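You operate a simulated robot arm through the tools that you are given. There is no shell and no other tool. Be economical: measure what you need, move in short steps, check, and stop when the job is done.

The job below is to be done with a simulated robot arm. You get a single attempt, and the scene is never put back.

## Task
Creep the red test cart across the slip plates to 650 cm.
Fine: the key is on; pace switch at CREEP before it rolls; end with the park brake on and the key off.

Only the result counts: the job must be done as asked and must still hold three seconds after the hand-in. Knocking over, shifting, dropping, spilling or breaking anything else fails it.

## Robot
A 7-joint arm with a two-finger parallel gripper on a trunk, on a base that drives. Base frame: it is fixed to the floor where the robot stands at the start and does not move with it; the origin is under the middle of the robot, x ahead of it, y to its left, z up. Lengths are in m, angles in degrees, forces in N, time in s.
With the tool pointing down near the work surface it reaches from about 0.16 to 0.72 m from the robot's upright axis, wherever it stands. Its first joint turns from -166.0 to 166.0 degrees. Places, roughly: forward button [0.4, 0.1, 1]; pace switch [0.5, 0, 1.1]; park brake lever [1.1, 1.2, 0.9]; red key [1.2, 1.8, 1.4]; red test cart [1.7, 1.2, 0.9]; travel display [0.5, 0, 1.2]. Payload 1.57 kg.
The tool frame sits at the grasp point between the pads (the TCP): z along the fingers, y along the line on which they close. The tips reach 0.03 m beyond it. Largest opening 0.11 m; finger width 0.024, thickness 0.012; the body of the gripper, 0.048 by 0.112 m, starts 0.078 m behind the TCP.
Orientation is told as [roll, pitch, yaw] about the base's x, y, z axes, in that order, counted from this pose: with the fingers straight down and closing along the base's y, the tool's x points along the base's -x, its y along +y and its z along -z.

## Interface
- The arm moves only by the tool servo_tool. Its arguments are lists of equal length, an entry for each row: "rotation": the turn, a rotation vector about the base's x, y, z in units of 60 degrees (1.0 is 60 degrees), a list of three; "translation": the shift along the base's x, y, z in units of 150 mm (1.0 is 150 mm), a list of three; "jaw": the gripper command, from -1 (fully open) to 1 (shut), values between in proportion. In form: {"rotation": [[rx, ry, rz], ...], "translation": [[tx, ty, tz], ...], "jaw": [jaw, ...]}. A call has 1 to 8 rows; each row is the pose to reach, as a shift and turn from the pose commanded when the call began. A call with a number of a shift or a turn outside -1 to 1 is refused whole. A row lasts 0.2 s, in which the tool goes at most 0.05 m and 8.6 degrees; a call with a longer step from one row to the next is refused whole, and so is a gripper value outside its range. Where a pose cannot be reached the arm comes as near as it can. A force on the tool above 40 N (or 10 N above the force at the start of the call, whichever is more), or a blocked arm, ends the call early, and 0.2 s more pass. Each finger travels about 0.045 m/s and halts on what it meets, pressing with about 21 N; the grip force reading is that of the motor and also rises with nothing between the fingers. The clock runs only during rows and for 0.2 s after the last one: add rows that repeat a pose to give the fingers time. It gives the time, the measured TCP pose, the force on the tool (base axes), the opening and the grip force at its end, in the units of the frame above (readings bear some noise), with the torque about the TCP (base axes, N m) and any sound that the robot's microphone picked up, and new pictures: "show" is both (left out), scene, wrist or none.
- Cameras (640 x 400 px; columns grow to the right, rows downward): "scene" is now at [0.0242, 0.1265, 1.5817]; the picture's right is [-0.30, -0.95, 0.00], its down [-0.53, 0.16, -0.83] and it looks along [0.80, -0.25, -0.55] (base axes); focal length 252 px, centre (320, 200). "wrist" rides on the gripper at [0.07, 0.016, -0.141] in the tool frame; the picture's right is [-0.23, 0.97, 0.00], its down [-0.86, -0.20, -0.48] and it looks along [-0.47, -0.11, 0.88] (tool axes); focal length 222 px, centre (320, 200).
- move_column(by): slides the trunk up (or, below 0, down) by that many m; the arm and the scene camera ride with it, the base frame stays. It gives what a move gives, with no picture.
- drive_base(legs): drives the robot by 1 to 6 legs, each [ahead, turn to the left] in m and degrees, along the robot's own axes; the way and the turn of a leg run together, so that a leg with both is an arc; at most 1.5 m and 180 degrees a leg. The arm and the cameras ride along, it lands a little off, and it stops where it bumps. It gives what a move gives, and a new picture of the scene camera.
- head_to(pan, tilt): turns the head with the scene camera to pan (to the left, within 155 degrees either way) and tilt (down, from -29 to 69), counted from straight ahead of the robot. It gives what a move gives, and a new picture of the scene camera.
- probe_pixels(camera, pixels): there is no depth. For up to 12 entries [column, row, z] of the newest picture of that camera ("zoom" is the newest enlarged one), the place [x, y] in the base frame at which the ray of that pixel passes the height z, good to about 0.002 m. It takes no simulated time.
- enlarge(camera, box): a new picture of the part [left, top, right, bottom] of that camera's present view, enlarged. It takes no simulated time.
- job_done(): hands the job in; it is judged then, once.

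Work in short steps. Measure before you move; look again where a grasp or a placing could have gone wrong, and mend it. You have 80 turns and 260 pictures in all, those below and enlarged ones among them. Open the gripper and draw the arm clear of the work before you hand the job in, unless the task says otherwise; then end with one line.

The tools are called as name(argument=value, ...) on one line, values as JSON. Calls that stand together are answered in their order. servo_tool: Moves the arm, as the interface text tells. Its arguments: {"type":"object","properties":{"rotation":{"type":"array","items":{"type":"array","items":{"type":"number"}}},"translation":{"type":"array","items":{"type":"array","items":{"type":"number"}}},"jaw":{"type":"array","items":{"type":"number"}},"show":{"type":"string","enum":["both","scene","wrist","none"]}},"required":["rotation","translation","jaw"]} The other tools are called the same way: move_column (by) slides the trunk up or down; drive_base (legs) drives the base; head_to (pan, tilt) turns the head that bears the scene camera; probe_pixels (camera, pixels) gives the place at which the rays of pixels pass given heights; enlarge (camera, box) takes an enlarged picture of a part of a camera's view; job_done () hands the job in.

At the start:

```text
clock: 0.0
tool_pos: [0.3942, -0.1036, 1.279]
orientation: [0.0, 0.0, 0.0]
ft_force: [-0.3, 0.2, -0.2]
moment: [-0.04, -0.02, 0.03]
gripper_width: 0.1101
gripper_force: 0.1
trunk travel left (down, up): [-0.5, 0.09]
robot x, y, heading: [-0.0022, 0.0007, 0.1]
head pan, tilt: [-17.4, 33.4]
```

scene: 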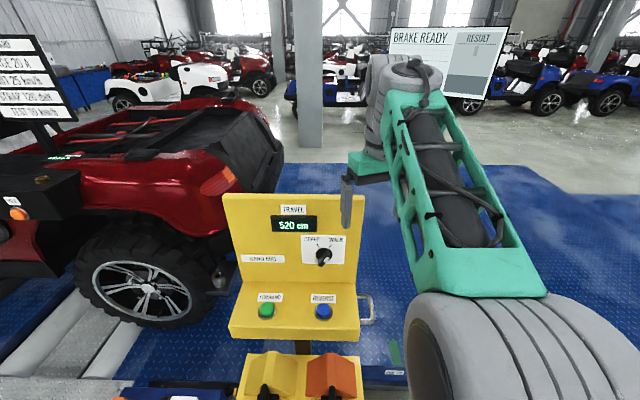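
wrist: 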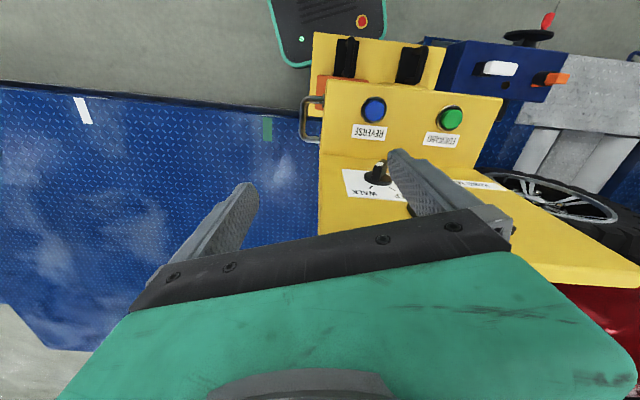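

The display reads 520 cm, with the pace switch near (323,257). I'll enlarge the panel and the left side of the view to read the labels.

enlarge(camera="scene", box=[220, 190, 380, 290])

enlarge(camera="scene", box=[220, 280, 412, 400])

head_to(pan=40, tilt=20)

```text
4.00 times, centred on (300, 240) of scene
```

zoom: 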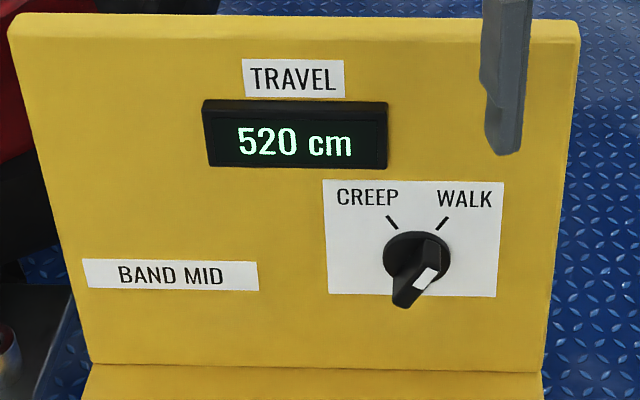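

```text
3.33 times, centred on (316, 340) of scene
```

zoom: 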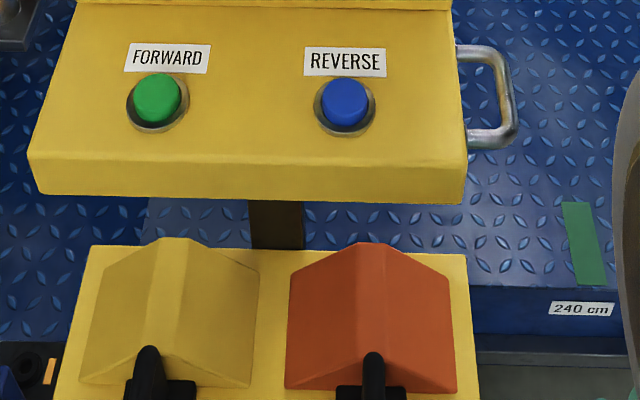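

```text
clock: 1.3
tool_pos: [0.3943, -0.1046, 1.2784]
orientation: [0.0, 0.0, 0.0]
ft_force: [-0.8, 0.4, 0.1]
moment: [0.01, 0.01, -0.01]
gripper_width: 0.1099
gripper_force: 0.1
trunk travel left (down, up): [-0.5, 0.09]
robot x, y, heading: [-0.0004, 0.0, -0.0]
head pan, tilt: [40.0, 20.0]
```

scene: 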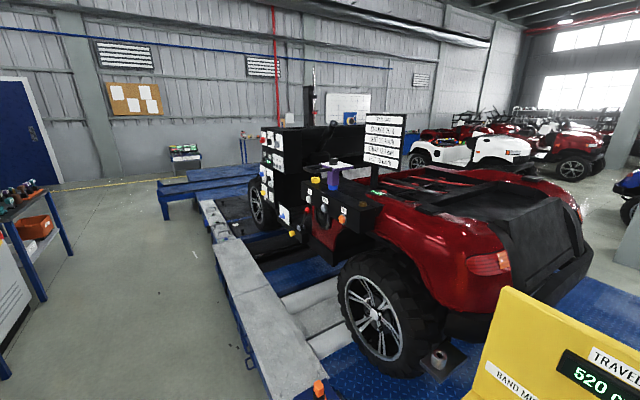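

The cart's controls are around (320,190). I'll enlarge them and the sign.

enlarge(camera="scene", box=[245, 115, 325, 165])

enlarge(camera="scene", box=[245, 160, 405, 260])

enlarge(camera="scene", box=[310, 105, 422, 175])

enlarge(camera="scene", box=[150, 160, 342, 280])

```text
8.00 times, centred on (285, 140) of scene
```

zoom: 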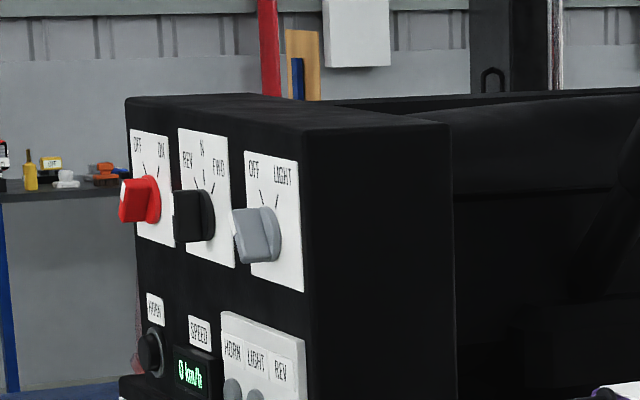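

```text
4.00 times, centred on (325, 210) of scene
```

zoom: 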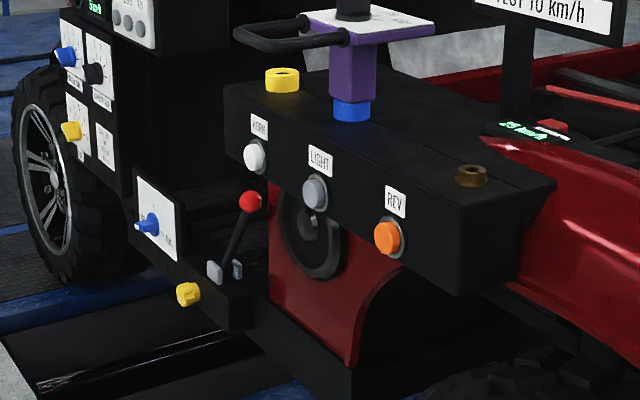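

```text
5.71 times, centred on (366, 140) of scene
```

zoom: 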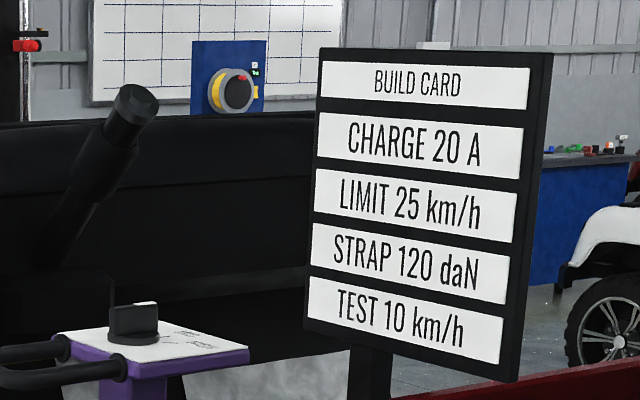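

```text
3.33 times, centred on (246, 220) of scene
```

zoom: 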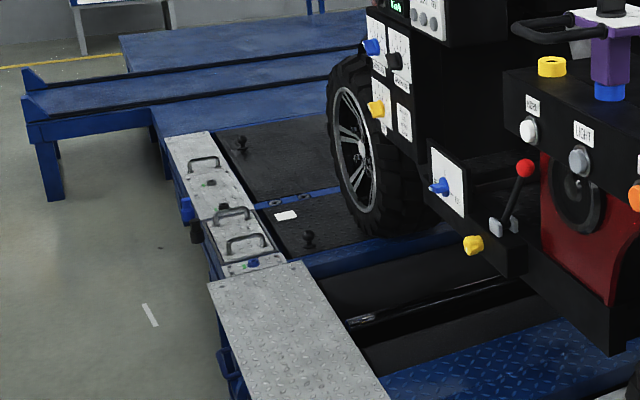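

I'll look at the knob in the wrist view, and at the wider scene further left and at the lower panel.

enlarge(camera="wrist", box=[310, 80, 502, 200])

enlarge(camera="wrist", box=[270, 0, 590, 110])

head_to(pan=0, tilt=60)

```text
3.33 times, centred on (406, 140) of wrist
```

zoom: 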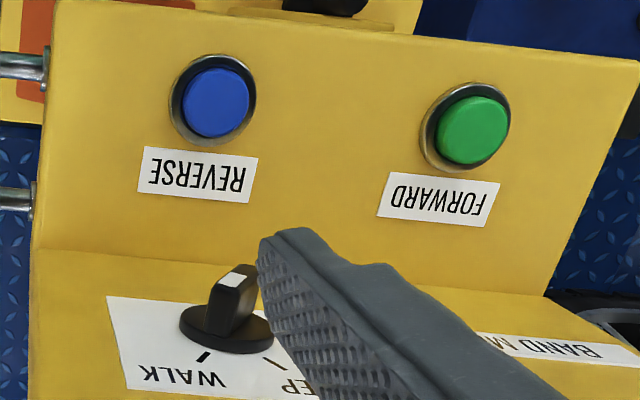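

```text
2.00 times, centred on (430, 55) of wrist
```

zoom: 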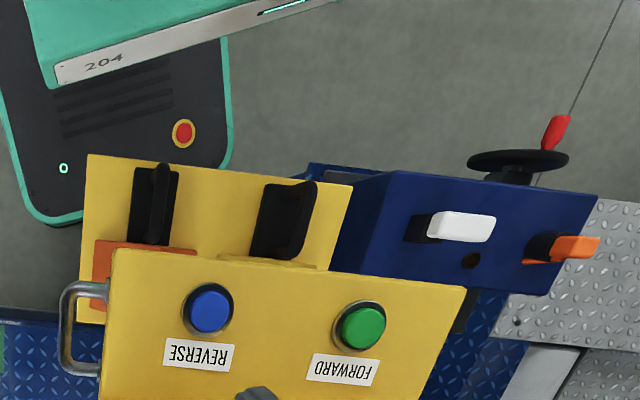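

```text
clock: 2.3
tool_pos: [0.395, -0.1042, 1.2782]
orientation: [0.0, -0.1, 0.0]
ft_force: [-1.0, 0.2, -0.1]
moment: [0.02, -0.02, 0.02]
gripper_width: 0.1098
gripper_force: 0.1
trunk travel left (down, up): [-0.5, 0.09]
robot x, y, heading: [0.0015, 0.0025, -0.1]
head pan, tilt: [0.0, 60.0]
```

scene: 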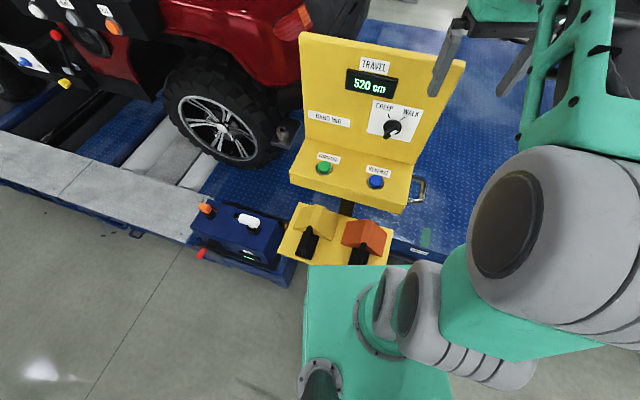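

I'll zoom on the knob and on the blue device.

enlarge(camera="scene", box=[352, 95, 432, 145])

enlarge(camera="scene", box=[185, 185, 297, 265])

enlarge(camera="wrist", box=[350, 140, 430, 190])

enlarge(camera="scene", box=[0, 0, 192, 120])

```text
8.00 times, centred on (392, 120) of scene
```

zoom: 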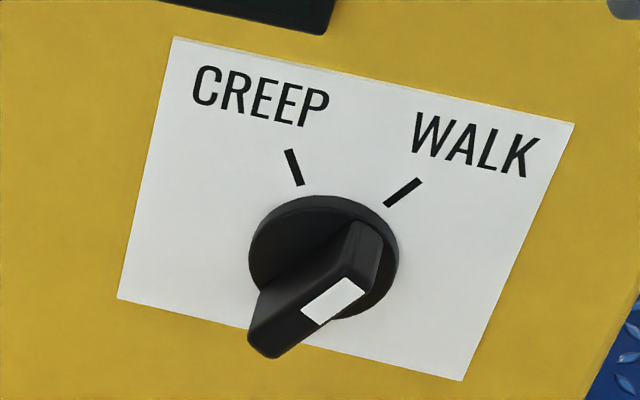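

```text
5.00 times, centred on (241, 225) of scene
```

zoom: 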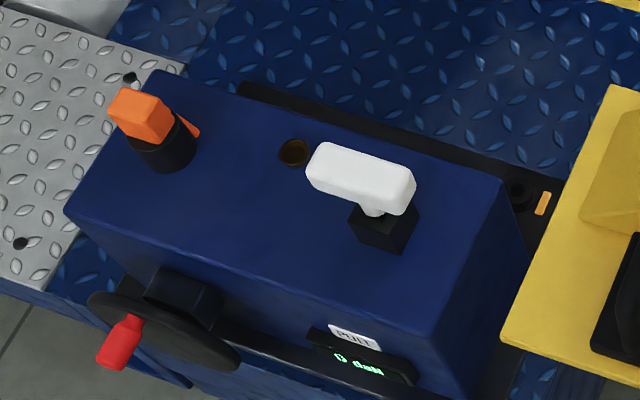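

```text
8.00 times, centred on (390, 165) of wrist
```

zoom: 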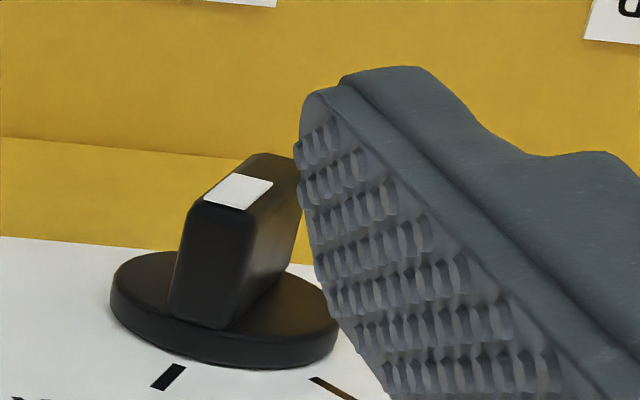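

```text
3.33 times, centred on (96, 60) of scene
```

zoom: 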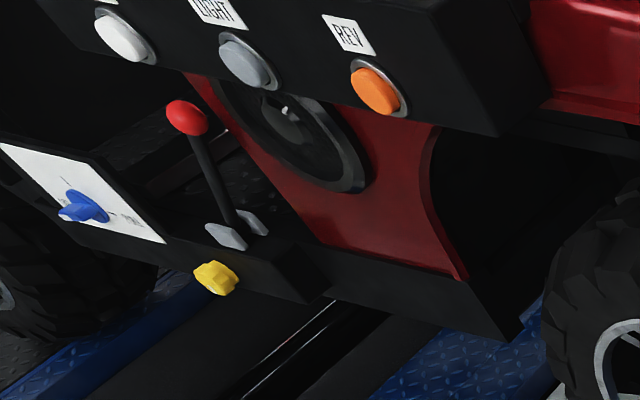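

The pace knob's white mark points to WALK. I'll triangulate the knob and buttons by probing both cameras.

probe_pixels(camera="scene", pixels=[[392.2, 126.9, 1.0], [392.2, 126.9, 1.1], [392.2, 126.9, 1.2], [324, 168, 0.95], [324, 168, 1.05], [376, 182, 0.95], [376, 182, 1.05], [396, 75, 1.1], [396, 75, 1.3]])

probe_pixels(camera="wrist", pixels=[[377.6, 177.6, 1.0], [377.6, 177.6, 1.1], [377.6, 177.6, 1.2], [452.6, 118.4, 0.95], [452.6, 118.4, 1.05], [374.6, 111, 0.95], [374.6, 111, 1.05]])

```text
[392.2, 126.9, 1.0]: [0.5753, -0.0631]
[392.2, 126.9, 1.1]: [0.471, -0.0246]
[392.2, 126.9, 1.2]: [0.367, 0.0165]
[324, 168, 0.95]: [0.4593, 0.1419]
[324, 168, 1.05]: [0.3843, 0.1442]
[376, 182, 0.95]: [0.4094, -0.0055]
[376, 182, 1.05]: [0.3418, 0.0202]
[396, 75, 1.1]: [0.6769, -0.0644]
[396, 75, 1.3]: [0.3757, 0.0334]
```

```text
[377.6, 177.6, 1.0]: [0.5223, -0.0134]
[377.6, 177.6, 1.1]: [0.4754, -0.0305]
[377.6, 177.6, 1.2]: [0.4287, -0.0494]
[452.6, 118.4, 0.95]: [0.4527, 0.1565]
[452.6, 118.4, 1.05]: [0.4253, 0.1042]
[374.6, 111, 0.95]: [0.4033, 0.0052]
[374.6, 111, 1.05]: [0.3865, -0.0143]
```

I'll triangulate the panel's fold corner and lower surface to get the slopes.

enlarge(camera="scene", box=[284, 130, 444, 230])

probe_pixels(camera="wrist", pixels=[[320.5, 154.5, 0.95], [320.5, 154.5, 1.05], [326.5, 80, 0.9], [326.5, 80, 1.0]])

```text
4.00 times, centred on (364, 180) of scene
```

zoom: 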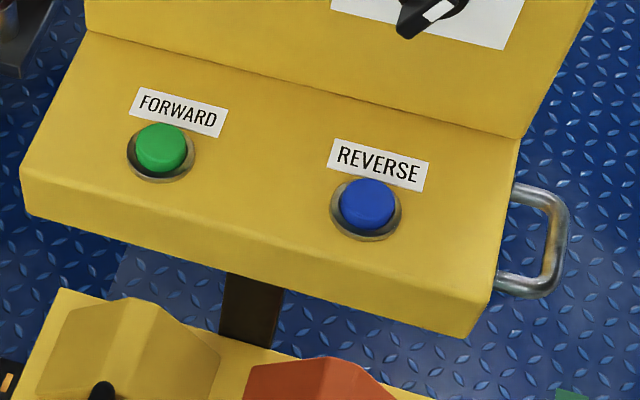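

```text
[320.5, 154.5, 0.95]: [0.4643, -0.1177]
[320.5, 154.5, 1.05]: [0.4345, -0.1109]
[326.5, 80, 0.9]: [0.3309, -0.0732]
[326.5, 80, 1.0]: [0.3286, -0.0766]
```

probe_pixels(camera="zoom", pixels=[[520, 138, 0.95], [520, 138, 1.05], [492, 290, 0.9], [492, 290, 1.0], [162, 143, 0.95], [162, 143, 1.05], [367, 202, 0.95], [367, 202, 1.05], [430, 22, 1.05], [430, 22, 1.15]])

probe_pixels(camera="wrist", pixels=[[454, 117.5, 0.95], [454, 117.5, 1.05], [375, 110, 0.95], [375, 110, 1.05], [379, 164, 1.05], [379, 164, 1.15]])

```text
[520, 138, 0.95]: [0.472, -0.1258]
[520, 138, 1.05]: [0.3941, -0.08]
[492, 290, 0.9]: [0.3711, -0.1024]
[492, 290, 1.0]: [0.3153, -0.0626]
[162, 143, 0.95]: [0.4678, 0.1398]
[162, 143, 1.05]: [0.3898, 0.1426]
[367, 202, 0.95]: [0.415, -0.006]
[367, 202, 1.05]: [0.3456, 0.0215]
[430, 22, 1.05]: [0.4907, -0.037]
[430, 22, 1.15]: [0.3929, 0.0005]
```

```text
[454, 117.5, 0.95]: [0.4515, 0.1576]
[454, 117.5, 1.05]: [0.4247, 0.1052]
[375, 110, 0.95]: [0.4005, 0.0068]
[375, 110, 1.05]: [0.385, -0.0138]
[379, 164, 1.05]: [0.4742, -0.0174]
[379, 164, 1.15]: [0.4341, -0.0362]
```

The backplate is vertical and yawed about -18°, and the knob sits near (0.46,-0.027,1.094). I'll close the fingers and tilt the tool ahead of pushing the knob's upper end left toward CREEP.

servo_tool(rotation=[[-0.016, -0.099, -0.059], [-0.032, -0.198, -0.117], [-0.047, -0.297, -0.176], [-0.063, -0.396, -0.234], [-0.079, -0.496, -0.293], [-0.079, -0.496, -0.293]], translation=[[-0.02, 0.05, 0.03], [-0.05, 0.1, 0.06], [-0.07, 0.15, 0.09], [-0.09, 0.2, 0.11], [-0.113, 0.26, 0.133], [-0.113, 0.26, 0.133]], jaw=[1, 1, 1, 1, 1, 1])

```text
clock: 3.7
tool_pos: [0.4092, -0.0713, 1.2299]
orientation: [0.5, -19.6, -17.3]
ft_force: [-0.6, 0.9, -0.2]
moment: [-0.04, -0.07, -0.02]
gripper_width: 0.0
gripper_force: 3.7
trunk travel left (down, up): [-0.5, 0.09]
robot x, y, heading: [0.001, 0.0007, 0.2]
head pan, tilt: [0.0, 60.0]
stopped in row 6: the arm was blocked; the commanded pose is now the measured one
```

scene: 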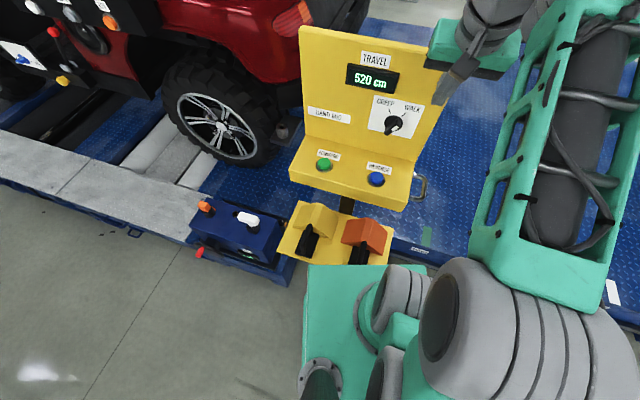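
wrist: 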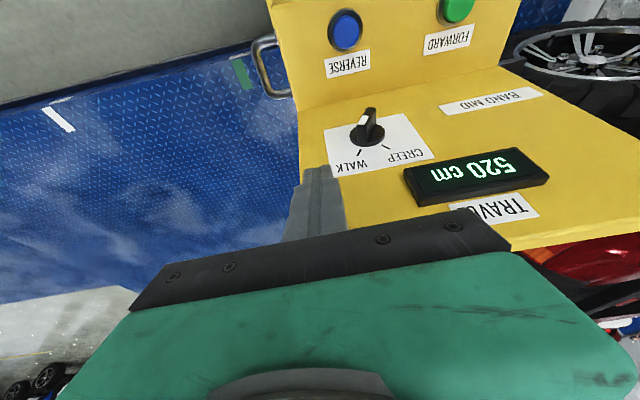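

The arm stopped at a joint limit with a 20° tilt and negligible force, which is usable. I'll lower to the right of the knob and then move in to its depth.

servo_tool(rotation=[[0, 0, 0], [0, 0, 0], [0, 0, 0], [0, 0, 0], [0, 0, 0]], translation=[[0, 0, -0.25], [0, 0, -0.5], [0, 0, -0.69], [0.1, 0.0, -0.69], [0.187, 0.018, -0.69]], jaw=[1, 1, 1, 1, 1])

```text
clock: 4.2
tool_pos: [0.4237, -0.0792, 1.0937]
orientation: [1.6, -7.1, -18.4]
ft_force: [0.9, -0.4, 1.8]
moment: [0.01, 0.03, -0.02]
gripper_width: 0.0003
gripper_force: 21.2
out of reach, approached as far as the arm can: row 2
trunk travel left (down, up): [-0.5, 0.09]
robot x, y, heading: [-0.0024, -0.0004, -0.1]
head pan, tilt: [0.0, 60.0]
stopped in row 2: the arm was blocked; the commanded pose is now the measured one
```

scene: 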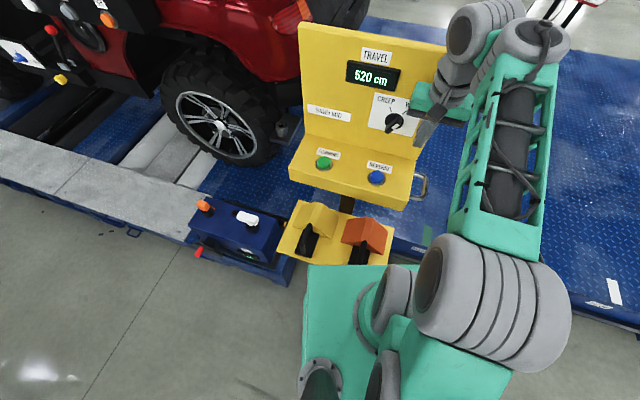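
wrist: 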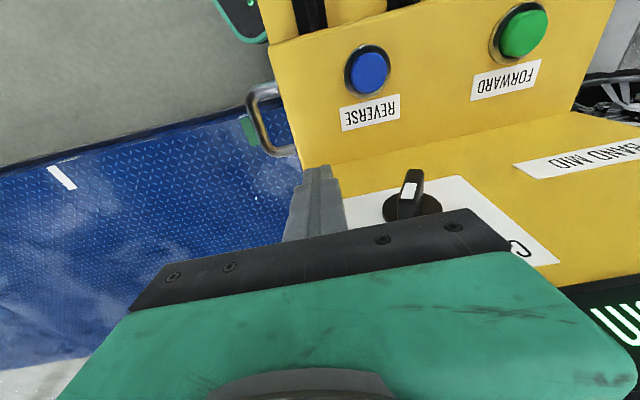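

The tool is now nearly vertical (7° tilt) beside the knob but a bit low. I'll raise it 33 mm, then move in and left slightly.

servo_tool(rotation=[[0, 0, 0], [0, 0, 0], [0, 0, 0], [0, 0, 0]], translation=[[0, 0, 0.11], [0, 0, 0.22], [0.107, 0.07, 0.22], [0.107, 0.07, 0.22]], jaw=[1, 1, 1, 1])

```text
clock: 5.2
tool_pos: [0.44, -0.0651, 1.1443]
orientation: [1.7, -7.1, -18.0]
ft_force: [-0.5, 0.0, 0.0]
moment: [-0.02, 0.02, -0.01]
gripper_width: 0.0001
gripper_force: 20.8
trunk travel left (down, up): [-0.5, 0.09]
robot x, y, heading: [-0.0012, 0.0015, -0.1]
head pan, tilt: [0.0, 60.0]
```

scene: 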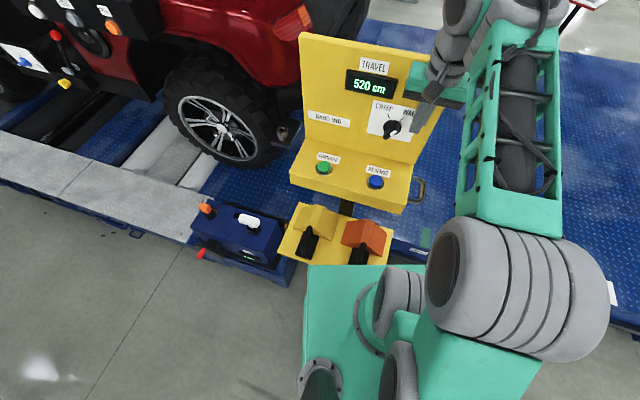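
wrist: 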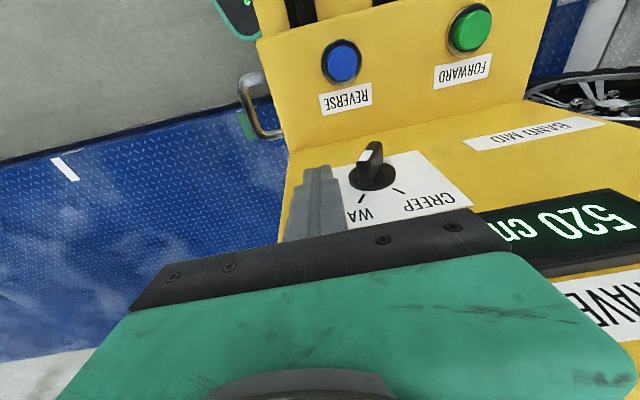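

The reading now gives z 1.144, so the tip is at about 1.115. I'll lower 15 mm, then push left about 34 mm along the panel.

servo_tool(rotation=[[0, 0, 0], [0, 0, 0], [0, 0, 0], [0, 0, 0], [0, 0, 0], [0, 0, 0]], translation=[[0, 0, -0.1], [0, 0, -0.1], [0.022, 0.067, -0.1], [0.045, 0.137, -0.1], [0.07, 0.216, -0.1], [0.07, 0.216, -0.1]], jaw=[1, 1, 1, 1, 1, 1])

```text
clock: 6.4
tool_pos: [0.4421, -0.055, 1.1215]
orientation: [1.5, -6.0, -21.0]
ft_force: [-31.5, -0.3, 13.6]
moment: [-0.02, -3.28, 0.01]
gripper_width: 0.0
gripper_force: 20.9
trunk travel left (down, up): [-0.5, 0.09]
robot x, y, heading: [0.0013, 0.002, -0.2]
head pan, tilt: [0.0, 60.0]
stopped in row 6: the force on the tool passed its limit at 44 N (the readings are from after the stop); the commanded pose is now the measured one
```

scene: 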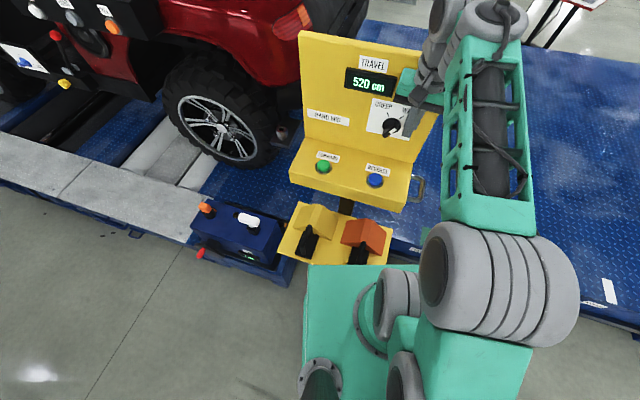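
wrist: 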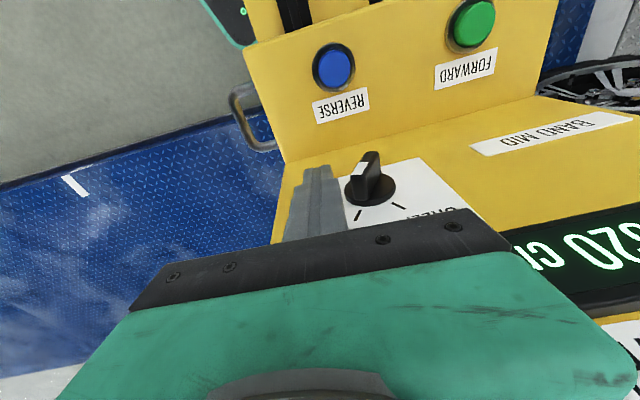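

The force (-31 N at about 0.1 m above the TCP) means the gripper body touched the protruding display. I'll retreat and raise, then back the robot off so I can tilt more.

servo_tool(rotation=[[0, 0, 0], [0, 0, 0], [0, 0, 0], [0, 0, 0], [0, 0, 0]], translation=[[-0.1, -0.03, 0], [-0.3, -0.05, 0.1], [-0.4, -0.05, 0.4], [-0.4, -0.05, 0.7], [-0.4, -0.05, 1.0]], jaw=[1, 1, 1, 1, 1], show="scene")

drive_base(legs=[[-0.2, 0], [0, -18]])

```text
clock: 7.6
tool_pos: [0.3937, -0.0644, 1.2435]
orientation: [0.1, -6.9, -20.9]
ft_force: [0.0, 0.8, 0.4]
moment: [-0.12, -0.03, 0.01]
gripper_width: 0.0003
gripper_force: 20.7
out of reach, approached as far as the arm can: row 5
trunk travel left (down, up): [-0.5, 0.09]
robot x, y, heading: [0.0026, 0.0042, -0.2]
head pan, tilt: [0.0, 60.0]
```

scene: 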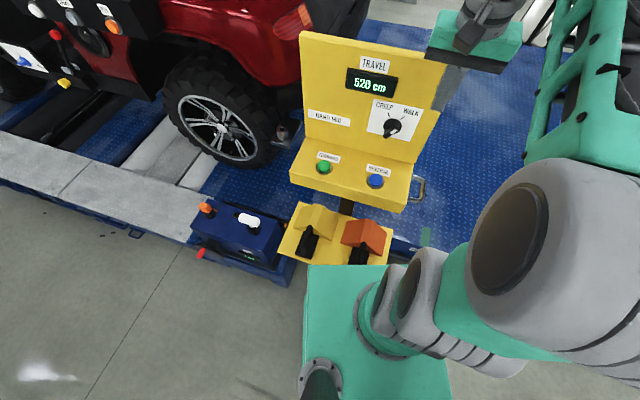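

```text
clock: 10.2
tool_pos: [0.1567, -0.1837, 1.2439]
orientation: [0.2, -7.0, -38.6]
ft_force: [0.6, 0.0, 0.2]
moment: [0.02, 0.02, -0.03]
gripper_width: 0.0
gripper_force: 21.3
trunk travel left (down, up): [-0.5, 0.09]
robot x, y, heading: [-0.2041, -0.0009, -17.7]
head pan, tilt: [0.0, 60.0]
```

scene: 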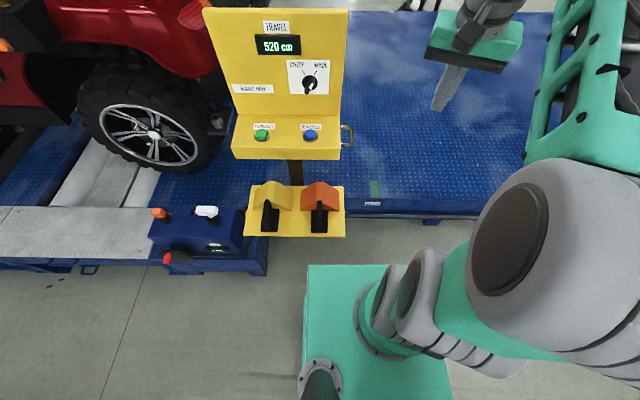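

The robot is now square to the panel. I'll yaw to -18°, tilt to about 43°, and move toward the panel.

servo_tool(rotation=[[-0.048, -0.088, 0.055], [-0.095, -0.177, 0.111], [-0.143, -0.265, 0.166], [-0.191, -0.354, 0.221], [-0.238, -0.442, 0.277], [-0.286, -0.531, 0.332], [-0.286, -0.531, 0.332]], translation=[[0.15, 0.11, 0], [0.3, 0.22, 0], [0.45, 0.33, 0], [0.6, 0.44, 0], [0.75, 0.55, 0], [0.93, 0.667, 0], [0.93, 0.667, 0]], jaw=[1, 1, 1, 1, 1, 1, 1])

```text
clock: 11.8
tool_pos: [0.2641, -0.1083, 1.3311]
orientation: [0.5, -42.5, -18.0]
ft_force: [0.0, 0.2, 0.2]
moment: [-0.01, 0.02, -0.01]
gripper_width: 0.0003
gripper_force: 21.5
out of reach, approached as far as the arm can: row 4, 5, 6, 7
trunk travel left (down, up): [-0.5, 0.09]
robot x, y, heading: [-0.1992, -0.0016, -17.8]
head pan, tilt: [0.0, 60.0]
```

scene: 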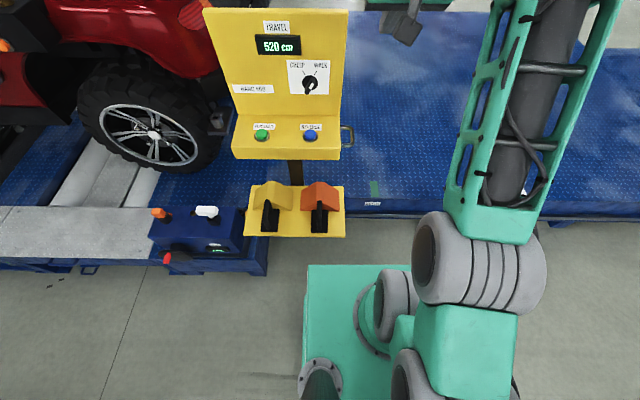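
wrist: 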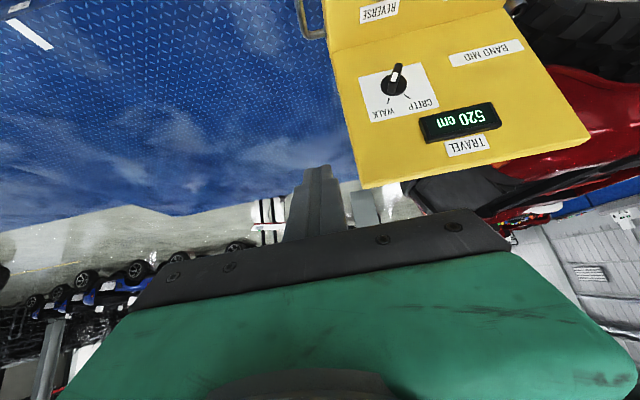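

The commanded lower height was out of reach at this tilt, so I'll lower the trunk 0.2 m; the tool is clear of the panel (h≈0.285).

move_column(by=-0.2)

```text
clock: 14.0
tool_pos: [0.2668, -0.1113, 1.1279]
orientation: [0.5, -42.4, -18.2]
ft_force: [-0.7, -0.5, -1.0]
moment: [0.01, 0.02, -0.01]
gripper_width: 0.0001
gripper_force: 21.0
trunk travel left (down, up): [-0.3, 0.29]
robot x, y, heading: [-0.1982, 0.0018, -18.0]
head pan, tilt: [0.0, 60.0]
```

Now z is 1.128 at 42° tilt. I'll advance toward the spot just right of the knob.

servo_tool(rotation=[[0, 0, 0], [0, 0, 0], [0, 0, 0], [0, 0, 0], [0, 0, 0]], translation=[[0.25, 0.075, 0], [0.5, 0.15, 0], [0.75, 0.225, 0], [0.95, 0.29, 0], [0.95, 0.29, 0]], jaw=[1, 1, 1, 1, 1])

enlarge(camera="scene", box=[230, 0, 390, 100])

```text
clock: 15.2
tool_pos: [0.4101, -0.0637, 1.128]
orientation: [0.4, -42.4, -17.9]
ft_force: [-0.5, -0.5, 0.0]
moment: [-0.03, 0.01, -0.03]
gripper_width: 0.0
gripper_force: 21.4
out of reach, approached as far as the arm can: row 1, 2, 3
trunk travel left (down, up): [-0.3, 0.29]
robot x, y, heading: [-0.2029, 0.0029, -17.7]
head pan, tilt: [0.0, 60.0]
```

scene: 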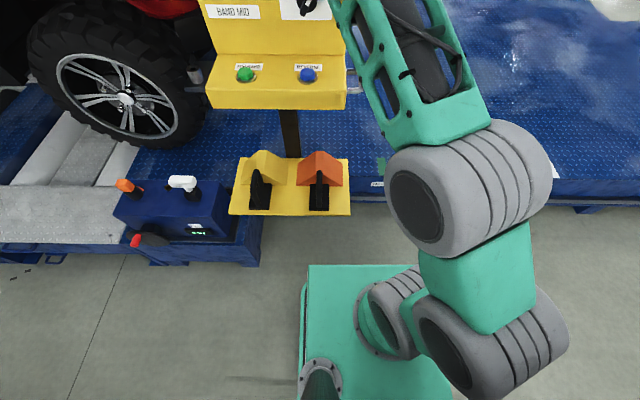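
wrist: 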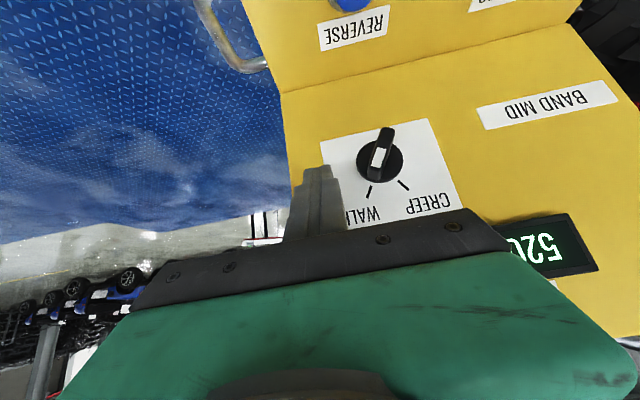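

```text
4.00 times, centred on (310, 50) of scene
```

zoom: 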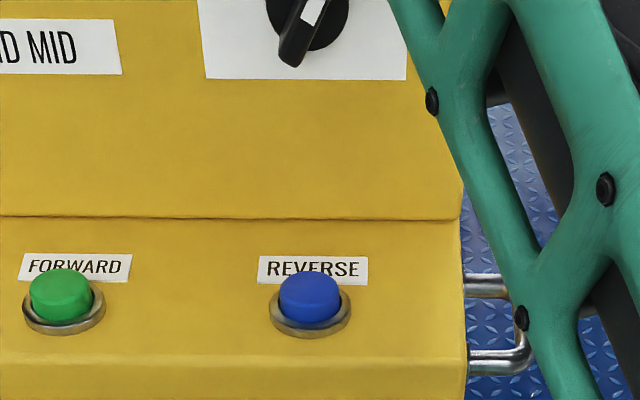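

The wrist view shows the knob at (380,155) with fingertips just right of it. I'll move in 17 mm, then push left 40 mm.

servo_tool(rotation=[[0, 0, 0], [0, 0, 0], [0, 0, 0], [0, 0, 0], [0, 0, 0], [0, 0, 0], [0, 0, 0]], translation=[[0.108, -0.035, 0], [0.108, -0.035, 0], [0.128, 0.028, 0], [0.149, 0.092, 0], [0.17, 0.155, 0], [0.19, 0.219, 0], [0.19, 0.219, 0]], jaw=[1, 1, 1, 1, 1, 1, 1], show="wrist")

head_to(pan=0, tilt=35)

```text
clock: 16.8
tool_pos: [0.4353, -0.0344, 1.131]
orientation: [0.6, -42.5, -18.3]
ft_force: [-1.7, -2.7, 2.9]
moment: [-0.05, 0.0, -0.06]
gripper_width: 0.0
gripper_force: 21.4
trunk travel left (down, up): [-0.3, 0.29]
robot x, y, heading: [-0.2034, 0.003, -17.9]
head pan, tilt: [0.0, 60.0]
```

wrist: 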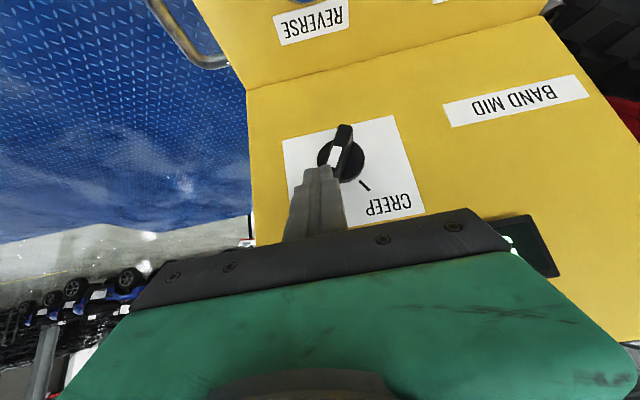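

```text
clock: 17.7
tool_pos: [0.4368, -0.0337, 1.1309]
orientation: [0.6, -42.5, -18.2]
ft_force: [-2.7, -3.0, 5.3]
moment: [-0.03, 0.0, -0.02]
gripper_width: 0.0
gripper_force: 21.0
trunk travel left (down, up): [-0.3, 0.29]
robot x, y, heading: [-0.1992, 0.0003, -17.9]
head pan, tilt: [0.0, 35.0]
```

scene: 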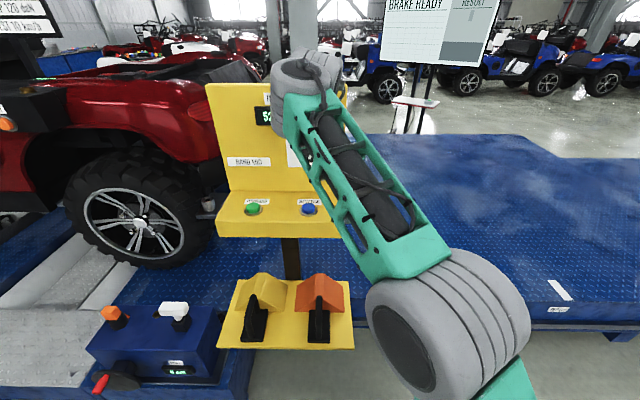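

There's light contact of about 4 N. I'll zoom to see how the knob stands.

enlarge(camera="wrist", box=[280, 110, 408, 190])

```text
5.00 times, centred on (344, 150) of wrist
```

zoom: 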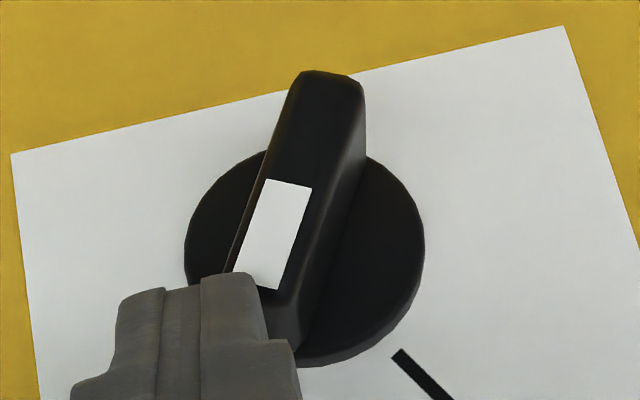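

The fingertip is at the tab's upper end. I'll back off slightly, lower 9 mm for more bite, and push further left.

servo_tool(rotation=[[0, 0, 0], [0, 0, 0], [0, 0, 0], [0, 0, 0], [0, 0, 0], [0, 0, 0]], translation=[[-0.02, -0.063, 0], [-0.02, -0.063, -0.06], [0.0, 0.0, -0.06], [0.022, 0.067, -0.06], [0.043, 0.13, -0.06], [0.043, 0.13, -0.06]], jaw=[1, 1, 1, 1, 1, 1], show="wrist")

enlarge(camera="wrist", box=[260, 100, 420, 200])

```text
clock: 18.9
tool_pos: [0.4387, -0.0243, 1.12]
orientation: [0.8, -42.3, -19.4]
ft_force: [-16.0, -12.1, 2.0]
moment: [-0.28, 0.32, -0.19]
gripper_width: 0.0
gripper_force: 20.4
trunk travel left (down, up): [-0.3, 0.29]
robot x, y, heading: [-0.2, -0.0006, -18.5]
head pan, tilt: [0.0, 35.0]
stopped in row 6: the force on the tool passed its limit at 42 N (the readings are from after the stop); the commanded pose is now the measured one
```

wrist: 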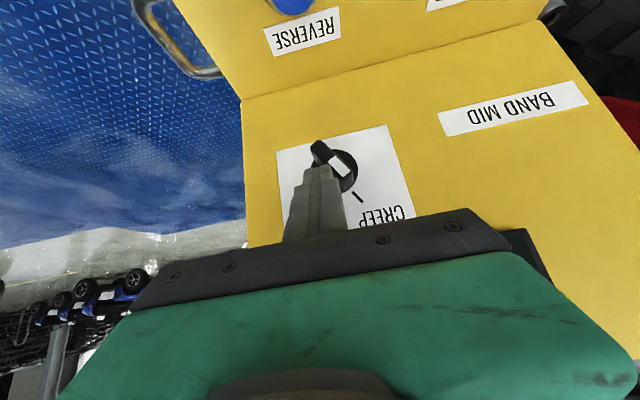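

```text
4.00 times, centred on (340, 150) of wrist
```

zoom: 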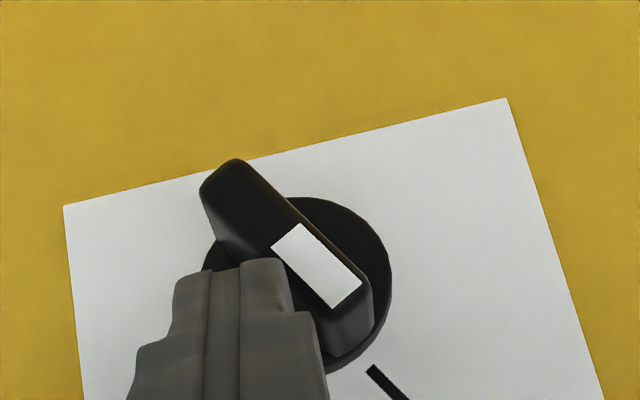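

The white mark now points to the CREEP tick. I'll retreat and look at the knob and at the cart's lever.

servo_tool(rotation=[[0, 0, 0], [0, 0, 0], [0, 0, 0], [0, 0, 0]], translation=[[-0.03, -0.08, 0], [-0.25, -0.03, 0.03], [-0.5, 0.05, 0.08], [-0.5, 0.05, 0.08]], jaw=[1, 1, 1, 1], show="wrist")

enlarge(camera="wrist", box=[280, 60, 472, 180])

head_to(pan=60, tilt=15)

enlarge(camera="scene", box=[220, 120, 412, 240])

```text
clock: 19.9
tool_pos: [0.3656, -0.0125, 1.1317]
orientation: [0.5, -42.2, -19.0]
ft_force: [-0.7, 1.1, 0.6]
moment: [0.02, -0.03, 0.03]
gripper_width: 0.0
gripper_force: 21.5
trunk travel left (down, up): [-0.3, 0.29]
robot x, y, heading: [-0.2005, -0.0018, -18.2]
head pan, tilt: [0.0, 35.0]
```

wrist: 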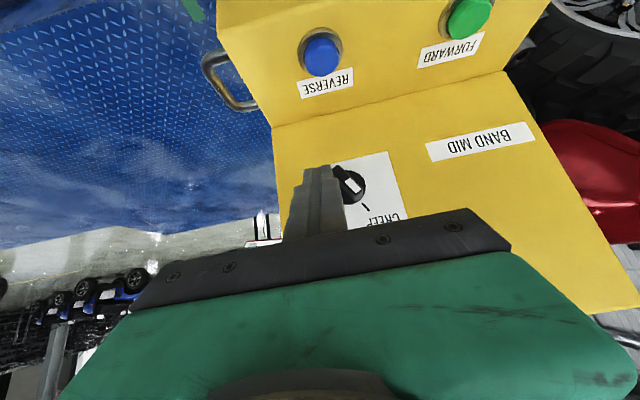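

```text
3.33 times, centred on (376, 120) of wrist
```

zoom: 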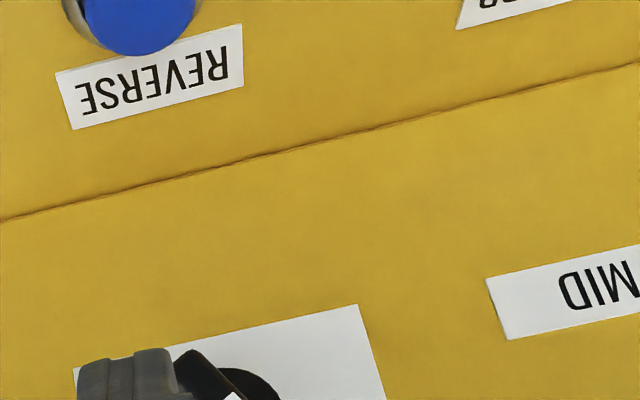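

```text
clock: 21.2
tool_pos: [0.366, -0.0117, 1.1317]
orientation: [0.5, -42.2, -18.9]
ft_force: [0.4, 0.4, 0.3]
moment: [-0.06, -0.01, 0.01]
gripper_width: 0.0
gripper_force: 21.2
trunk travel left (down, up): [-0.3, 0.29]
robot x, y, heading: [-0.2059, -0.0027, -18.4]
head pan, tilt: [60.0, 15.0]
```

scene: 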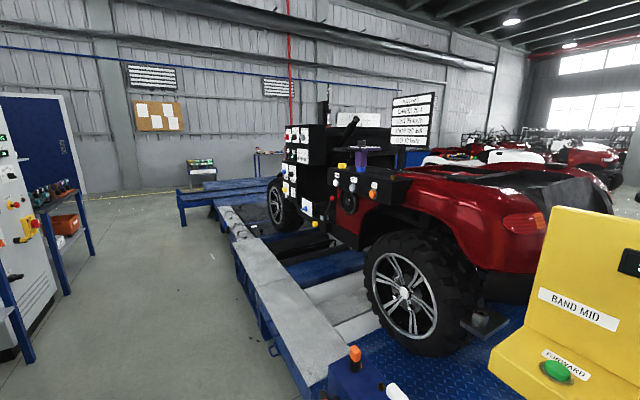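

```text
3.33 times, centred on (316, 180) of scene
```

zoom: 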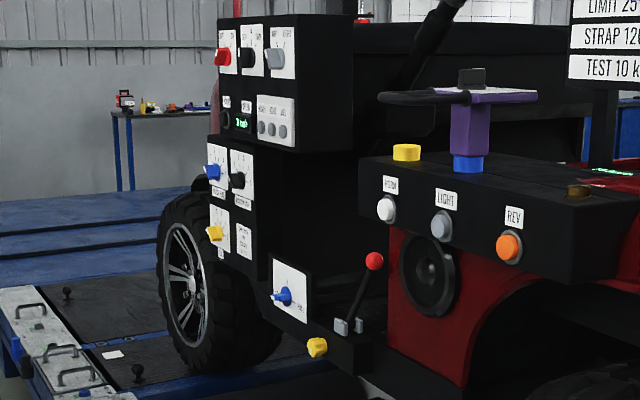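

enlarge(camera="scene", box=[296, 190, 344, 230])

enlarge(camera="scene", box=[278, 122, 326, 162])

enlarge(camera="scene", box=[205, 190, 301, 270])

```text
10.00 times, centred on (320, 210) of scene
```

zoom: 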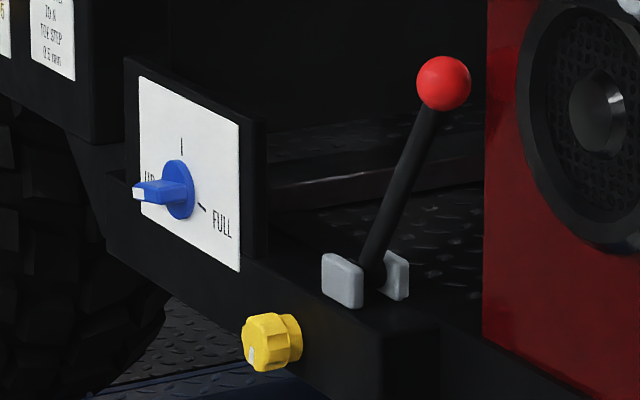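

```text
10.00 times, centred on (302, 142) of scene
```

zoom: 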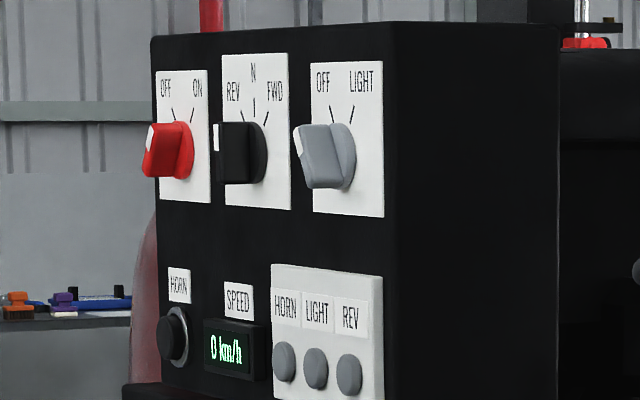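

```text
5.00 times, centred on (253, 230) of scene
```

zoom: 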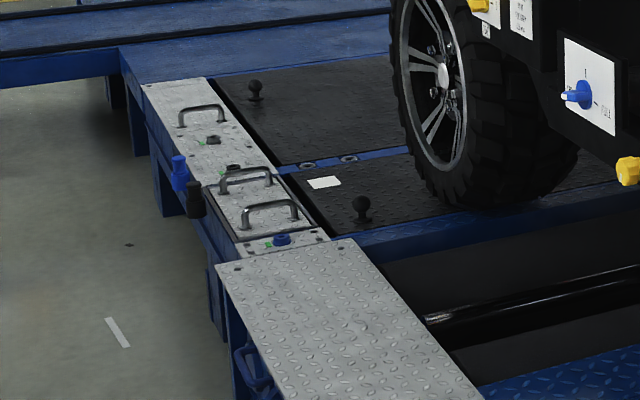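

The lever and key need a nearer look later. First I'll move above the FORWARD button, going left and then down to hover.

servo_tool(rotation=[[0, 0, 0], [0, 0, 0], [0, 0, 0], [0, 0, 0], [0, 0, 0], [0, 0, 0], [0, 0, 0]], translation=[[0.1, 0.25, 0], [0.2, 0.5, 0], [0.3, 0.75, 0], [0.44, 1.0, 0], [0.44, 1.0, -0.3], [0.44, 1.0, -0.6], [0.44, 1.0, -0.6]], jaw=[1, 1, 1, 1, 1, 1, 1], show="wrist")

head_to(pan=15, tilt=35)

```text
clock: 22.8
tool_pos: [0.4317, 0.1378, 1.0406]
orientation: [0.6, -42.1, -18.9]
ft_force: [-0.4, -0.6, -0.7]
moment: [0.02, 0.03, 0.01]
gripper_width: 0.0001
gripper_force: 21.4
out of reach, approached as far as the arm can: row 4
trunk travel left (down, up): [-0.3, 0.29]
robot x, y, heading: [-0.2018, -0.0024, -18.2]
head pan, tilt: [60.0, 15.0]
```

wrist: 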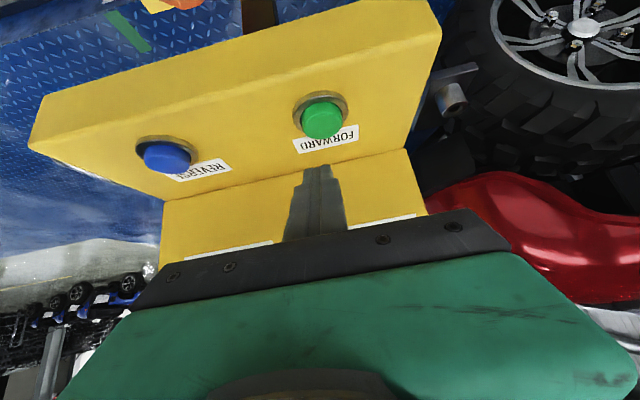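

```text
clock: 23.9
tool_pos: [0.4311, 0.1377, 1.0416]
orientation: [0.5, -42.3, -19.1]
ft_force: [-0.1, 0.6, -0.3]
moment: [0.01, 0.0, -0.01]
gripper_width: 0.0002
gripper_force: 20.9
trunk travel left (down, up): [-0.3, 0.29]
robot x, y, heading: [-0.2028, 0.0004, -18.2]
head pan, tilt: [15.0, 35.0]
```

scene: 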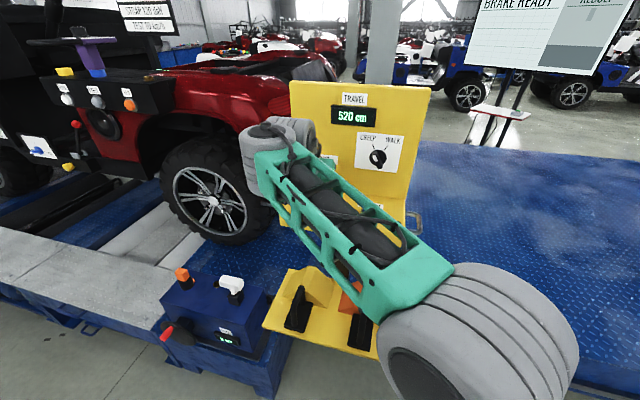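

The display and knob are both visible. I'll check the knob, then give a brief first press on FORWARD (down 36 mm, then up) to see the response.

enlarge(camera="scene", box=[325, 85, 421, 175])

servo_tool(rotation=[[0, 0, 0], [0, 0, 0], [0, 0, 0], [0, 0, 0]], translation=[[0.01, 0.03, -0.13], [0.01, 0.03, -0.2], [0.01, 0.03, -0.24], [0.01, 0.03, -0.1]], jaw=[1, 1, 1, 1])

enlarge(camera="scene", box=[325, 85, 421, 175])

```text
4.44 times, centred on (373, 130) of scene
```

zoom: 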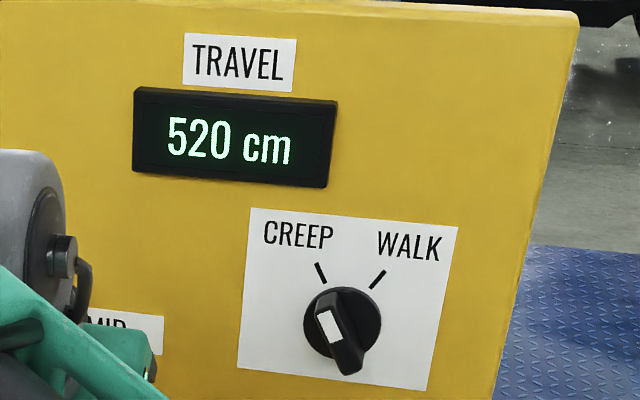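

```text
clock: 24.9
tool_pos: [0.4334, 0.1406, 1.0261]
orientation: [0.5, -42.3, -19.0]
ft_force: [0.5, 0.1, 0.2]
moment: [-0.02, 0.01, -0.02]
gripper_width: 0.0
gripper_force: 21.4
trunk travel left (down, up): [-0.3, 0.29]
robot x, y, heading: [-0.2027, 0.001, -18.2]
head pan, tilt: [15.0, 35.0]
```

scene: 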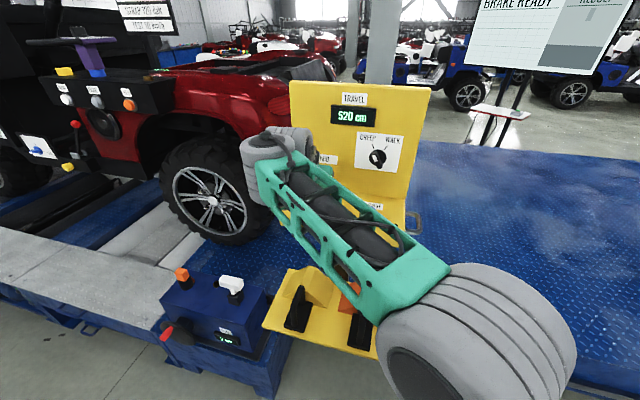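
wrist: 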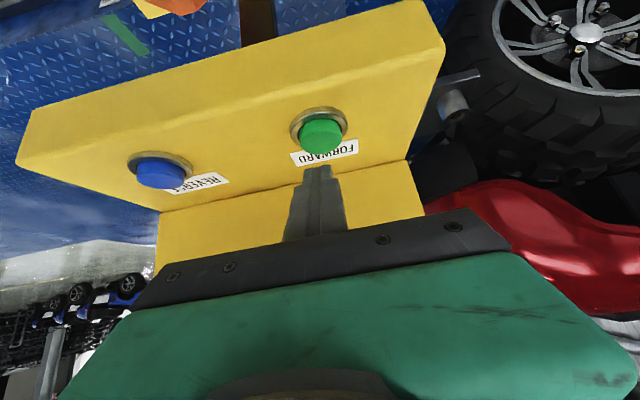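

```text
4.44 times, centred on (373, 130) of scene
```

zoom: 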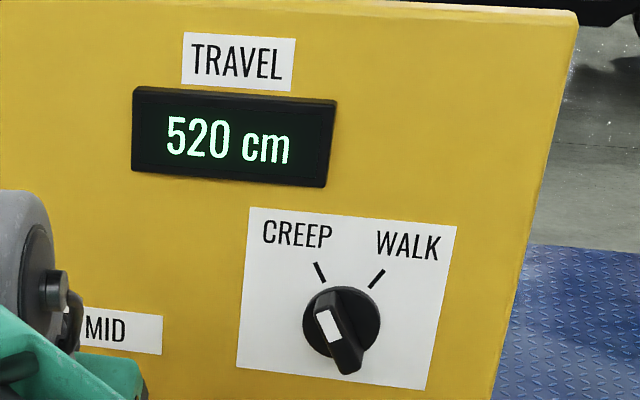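

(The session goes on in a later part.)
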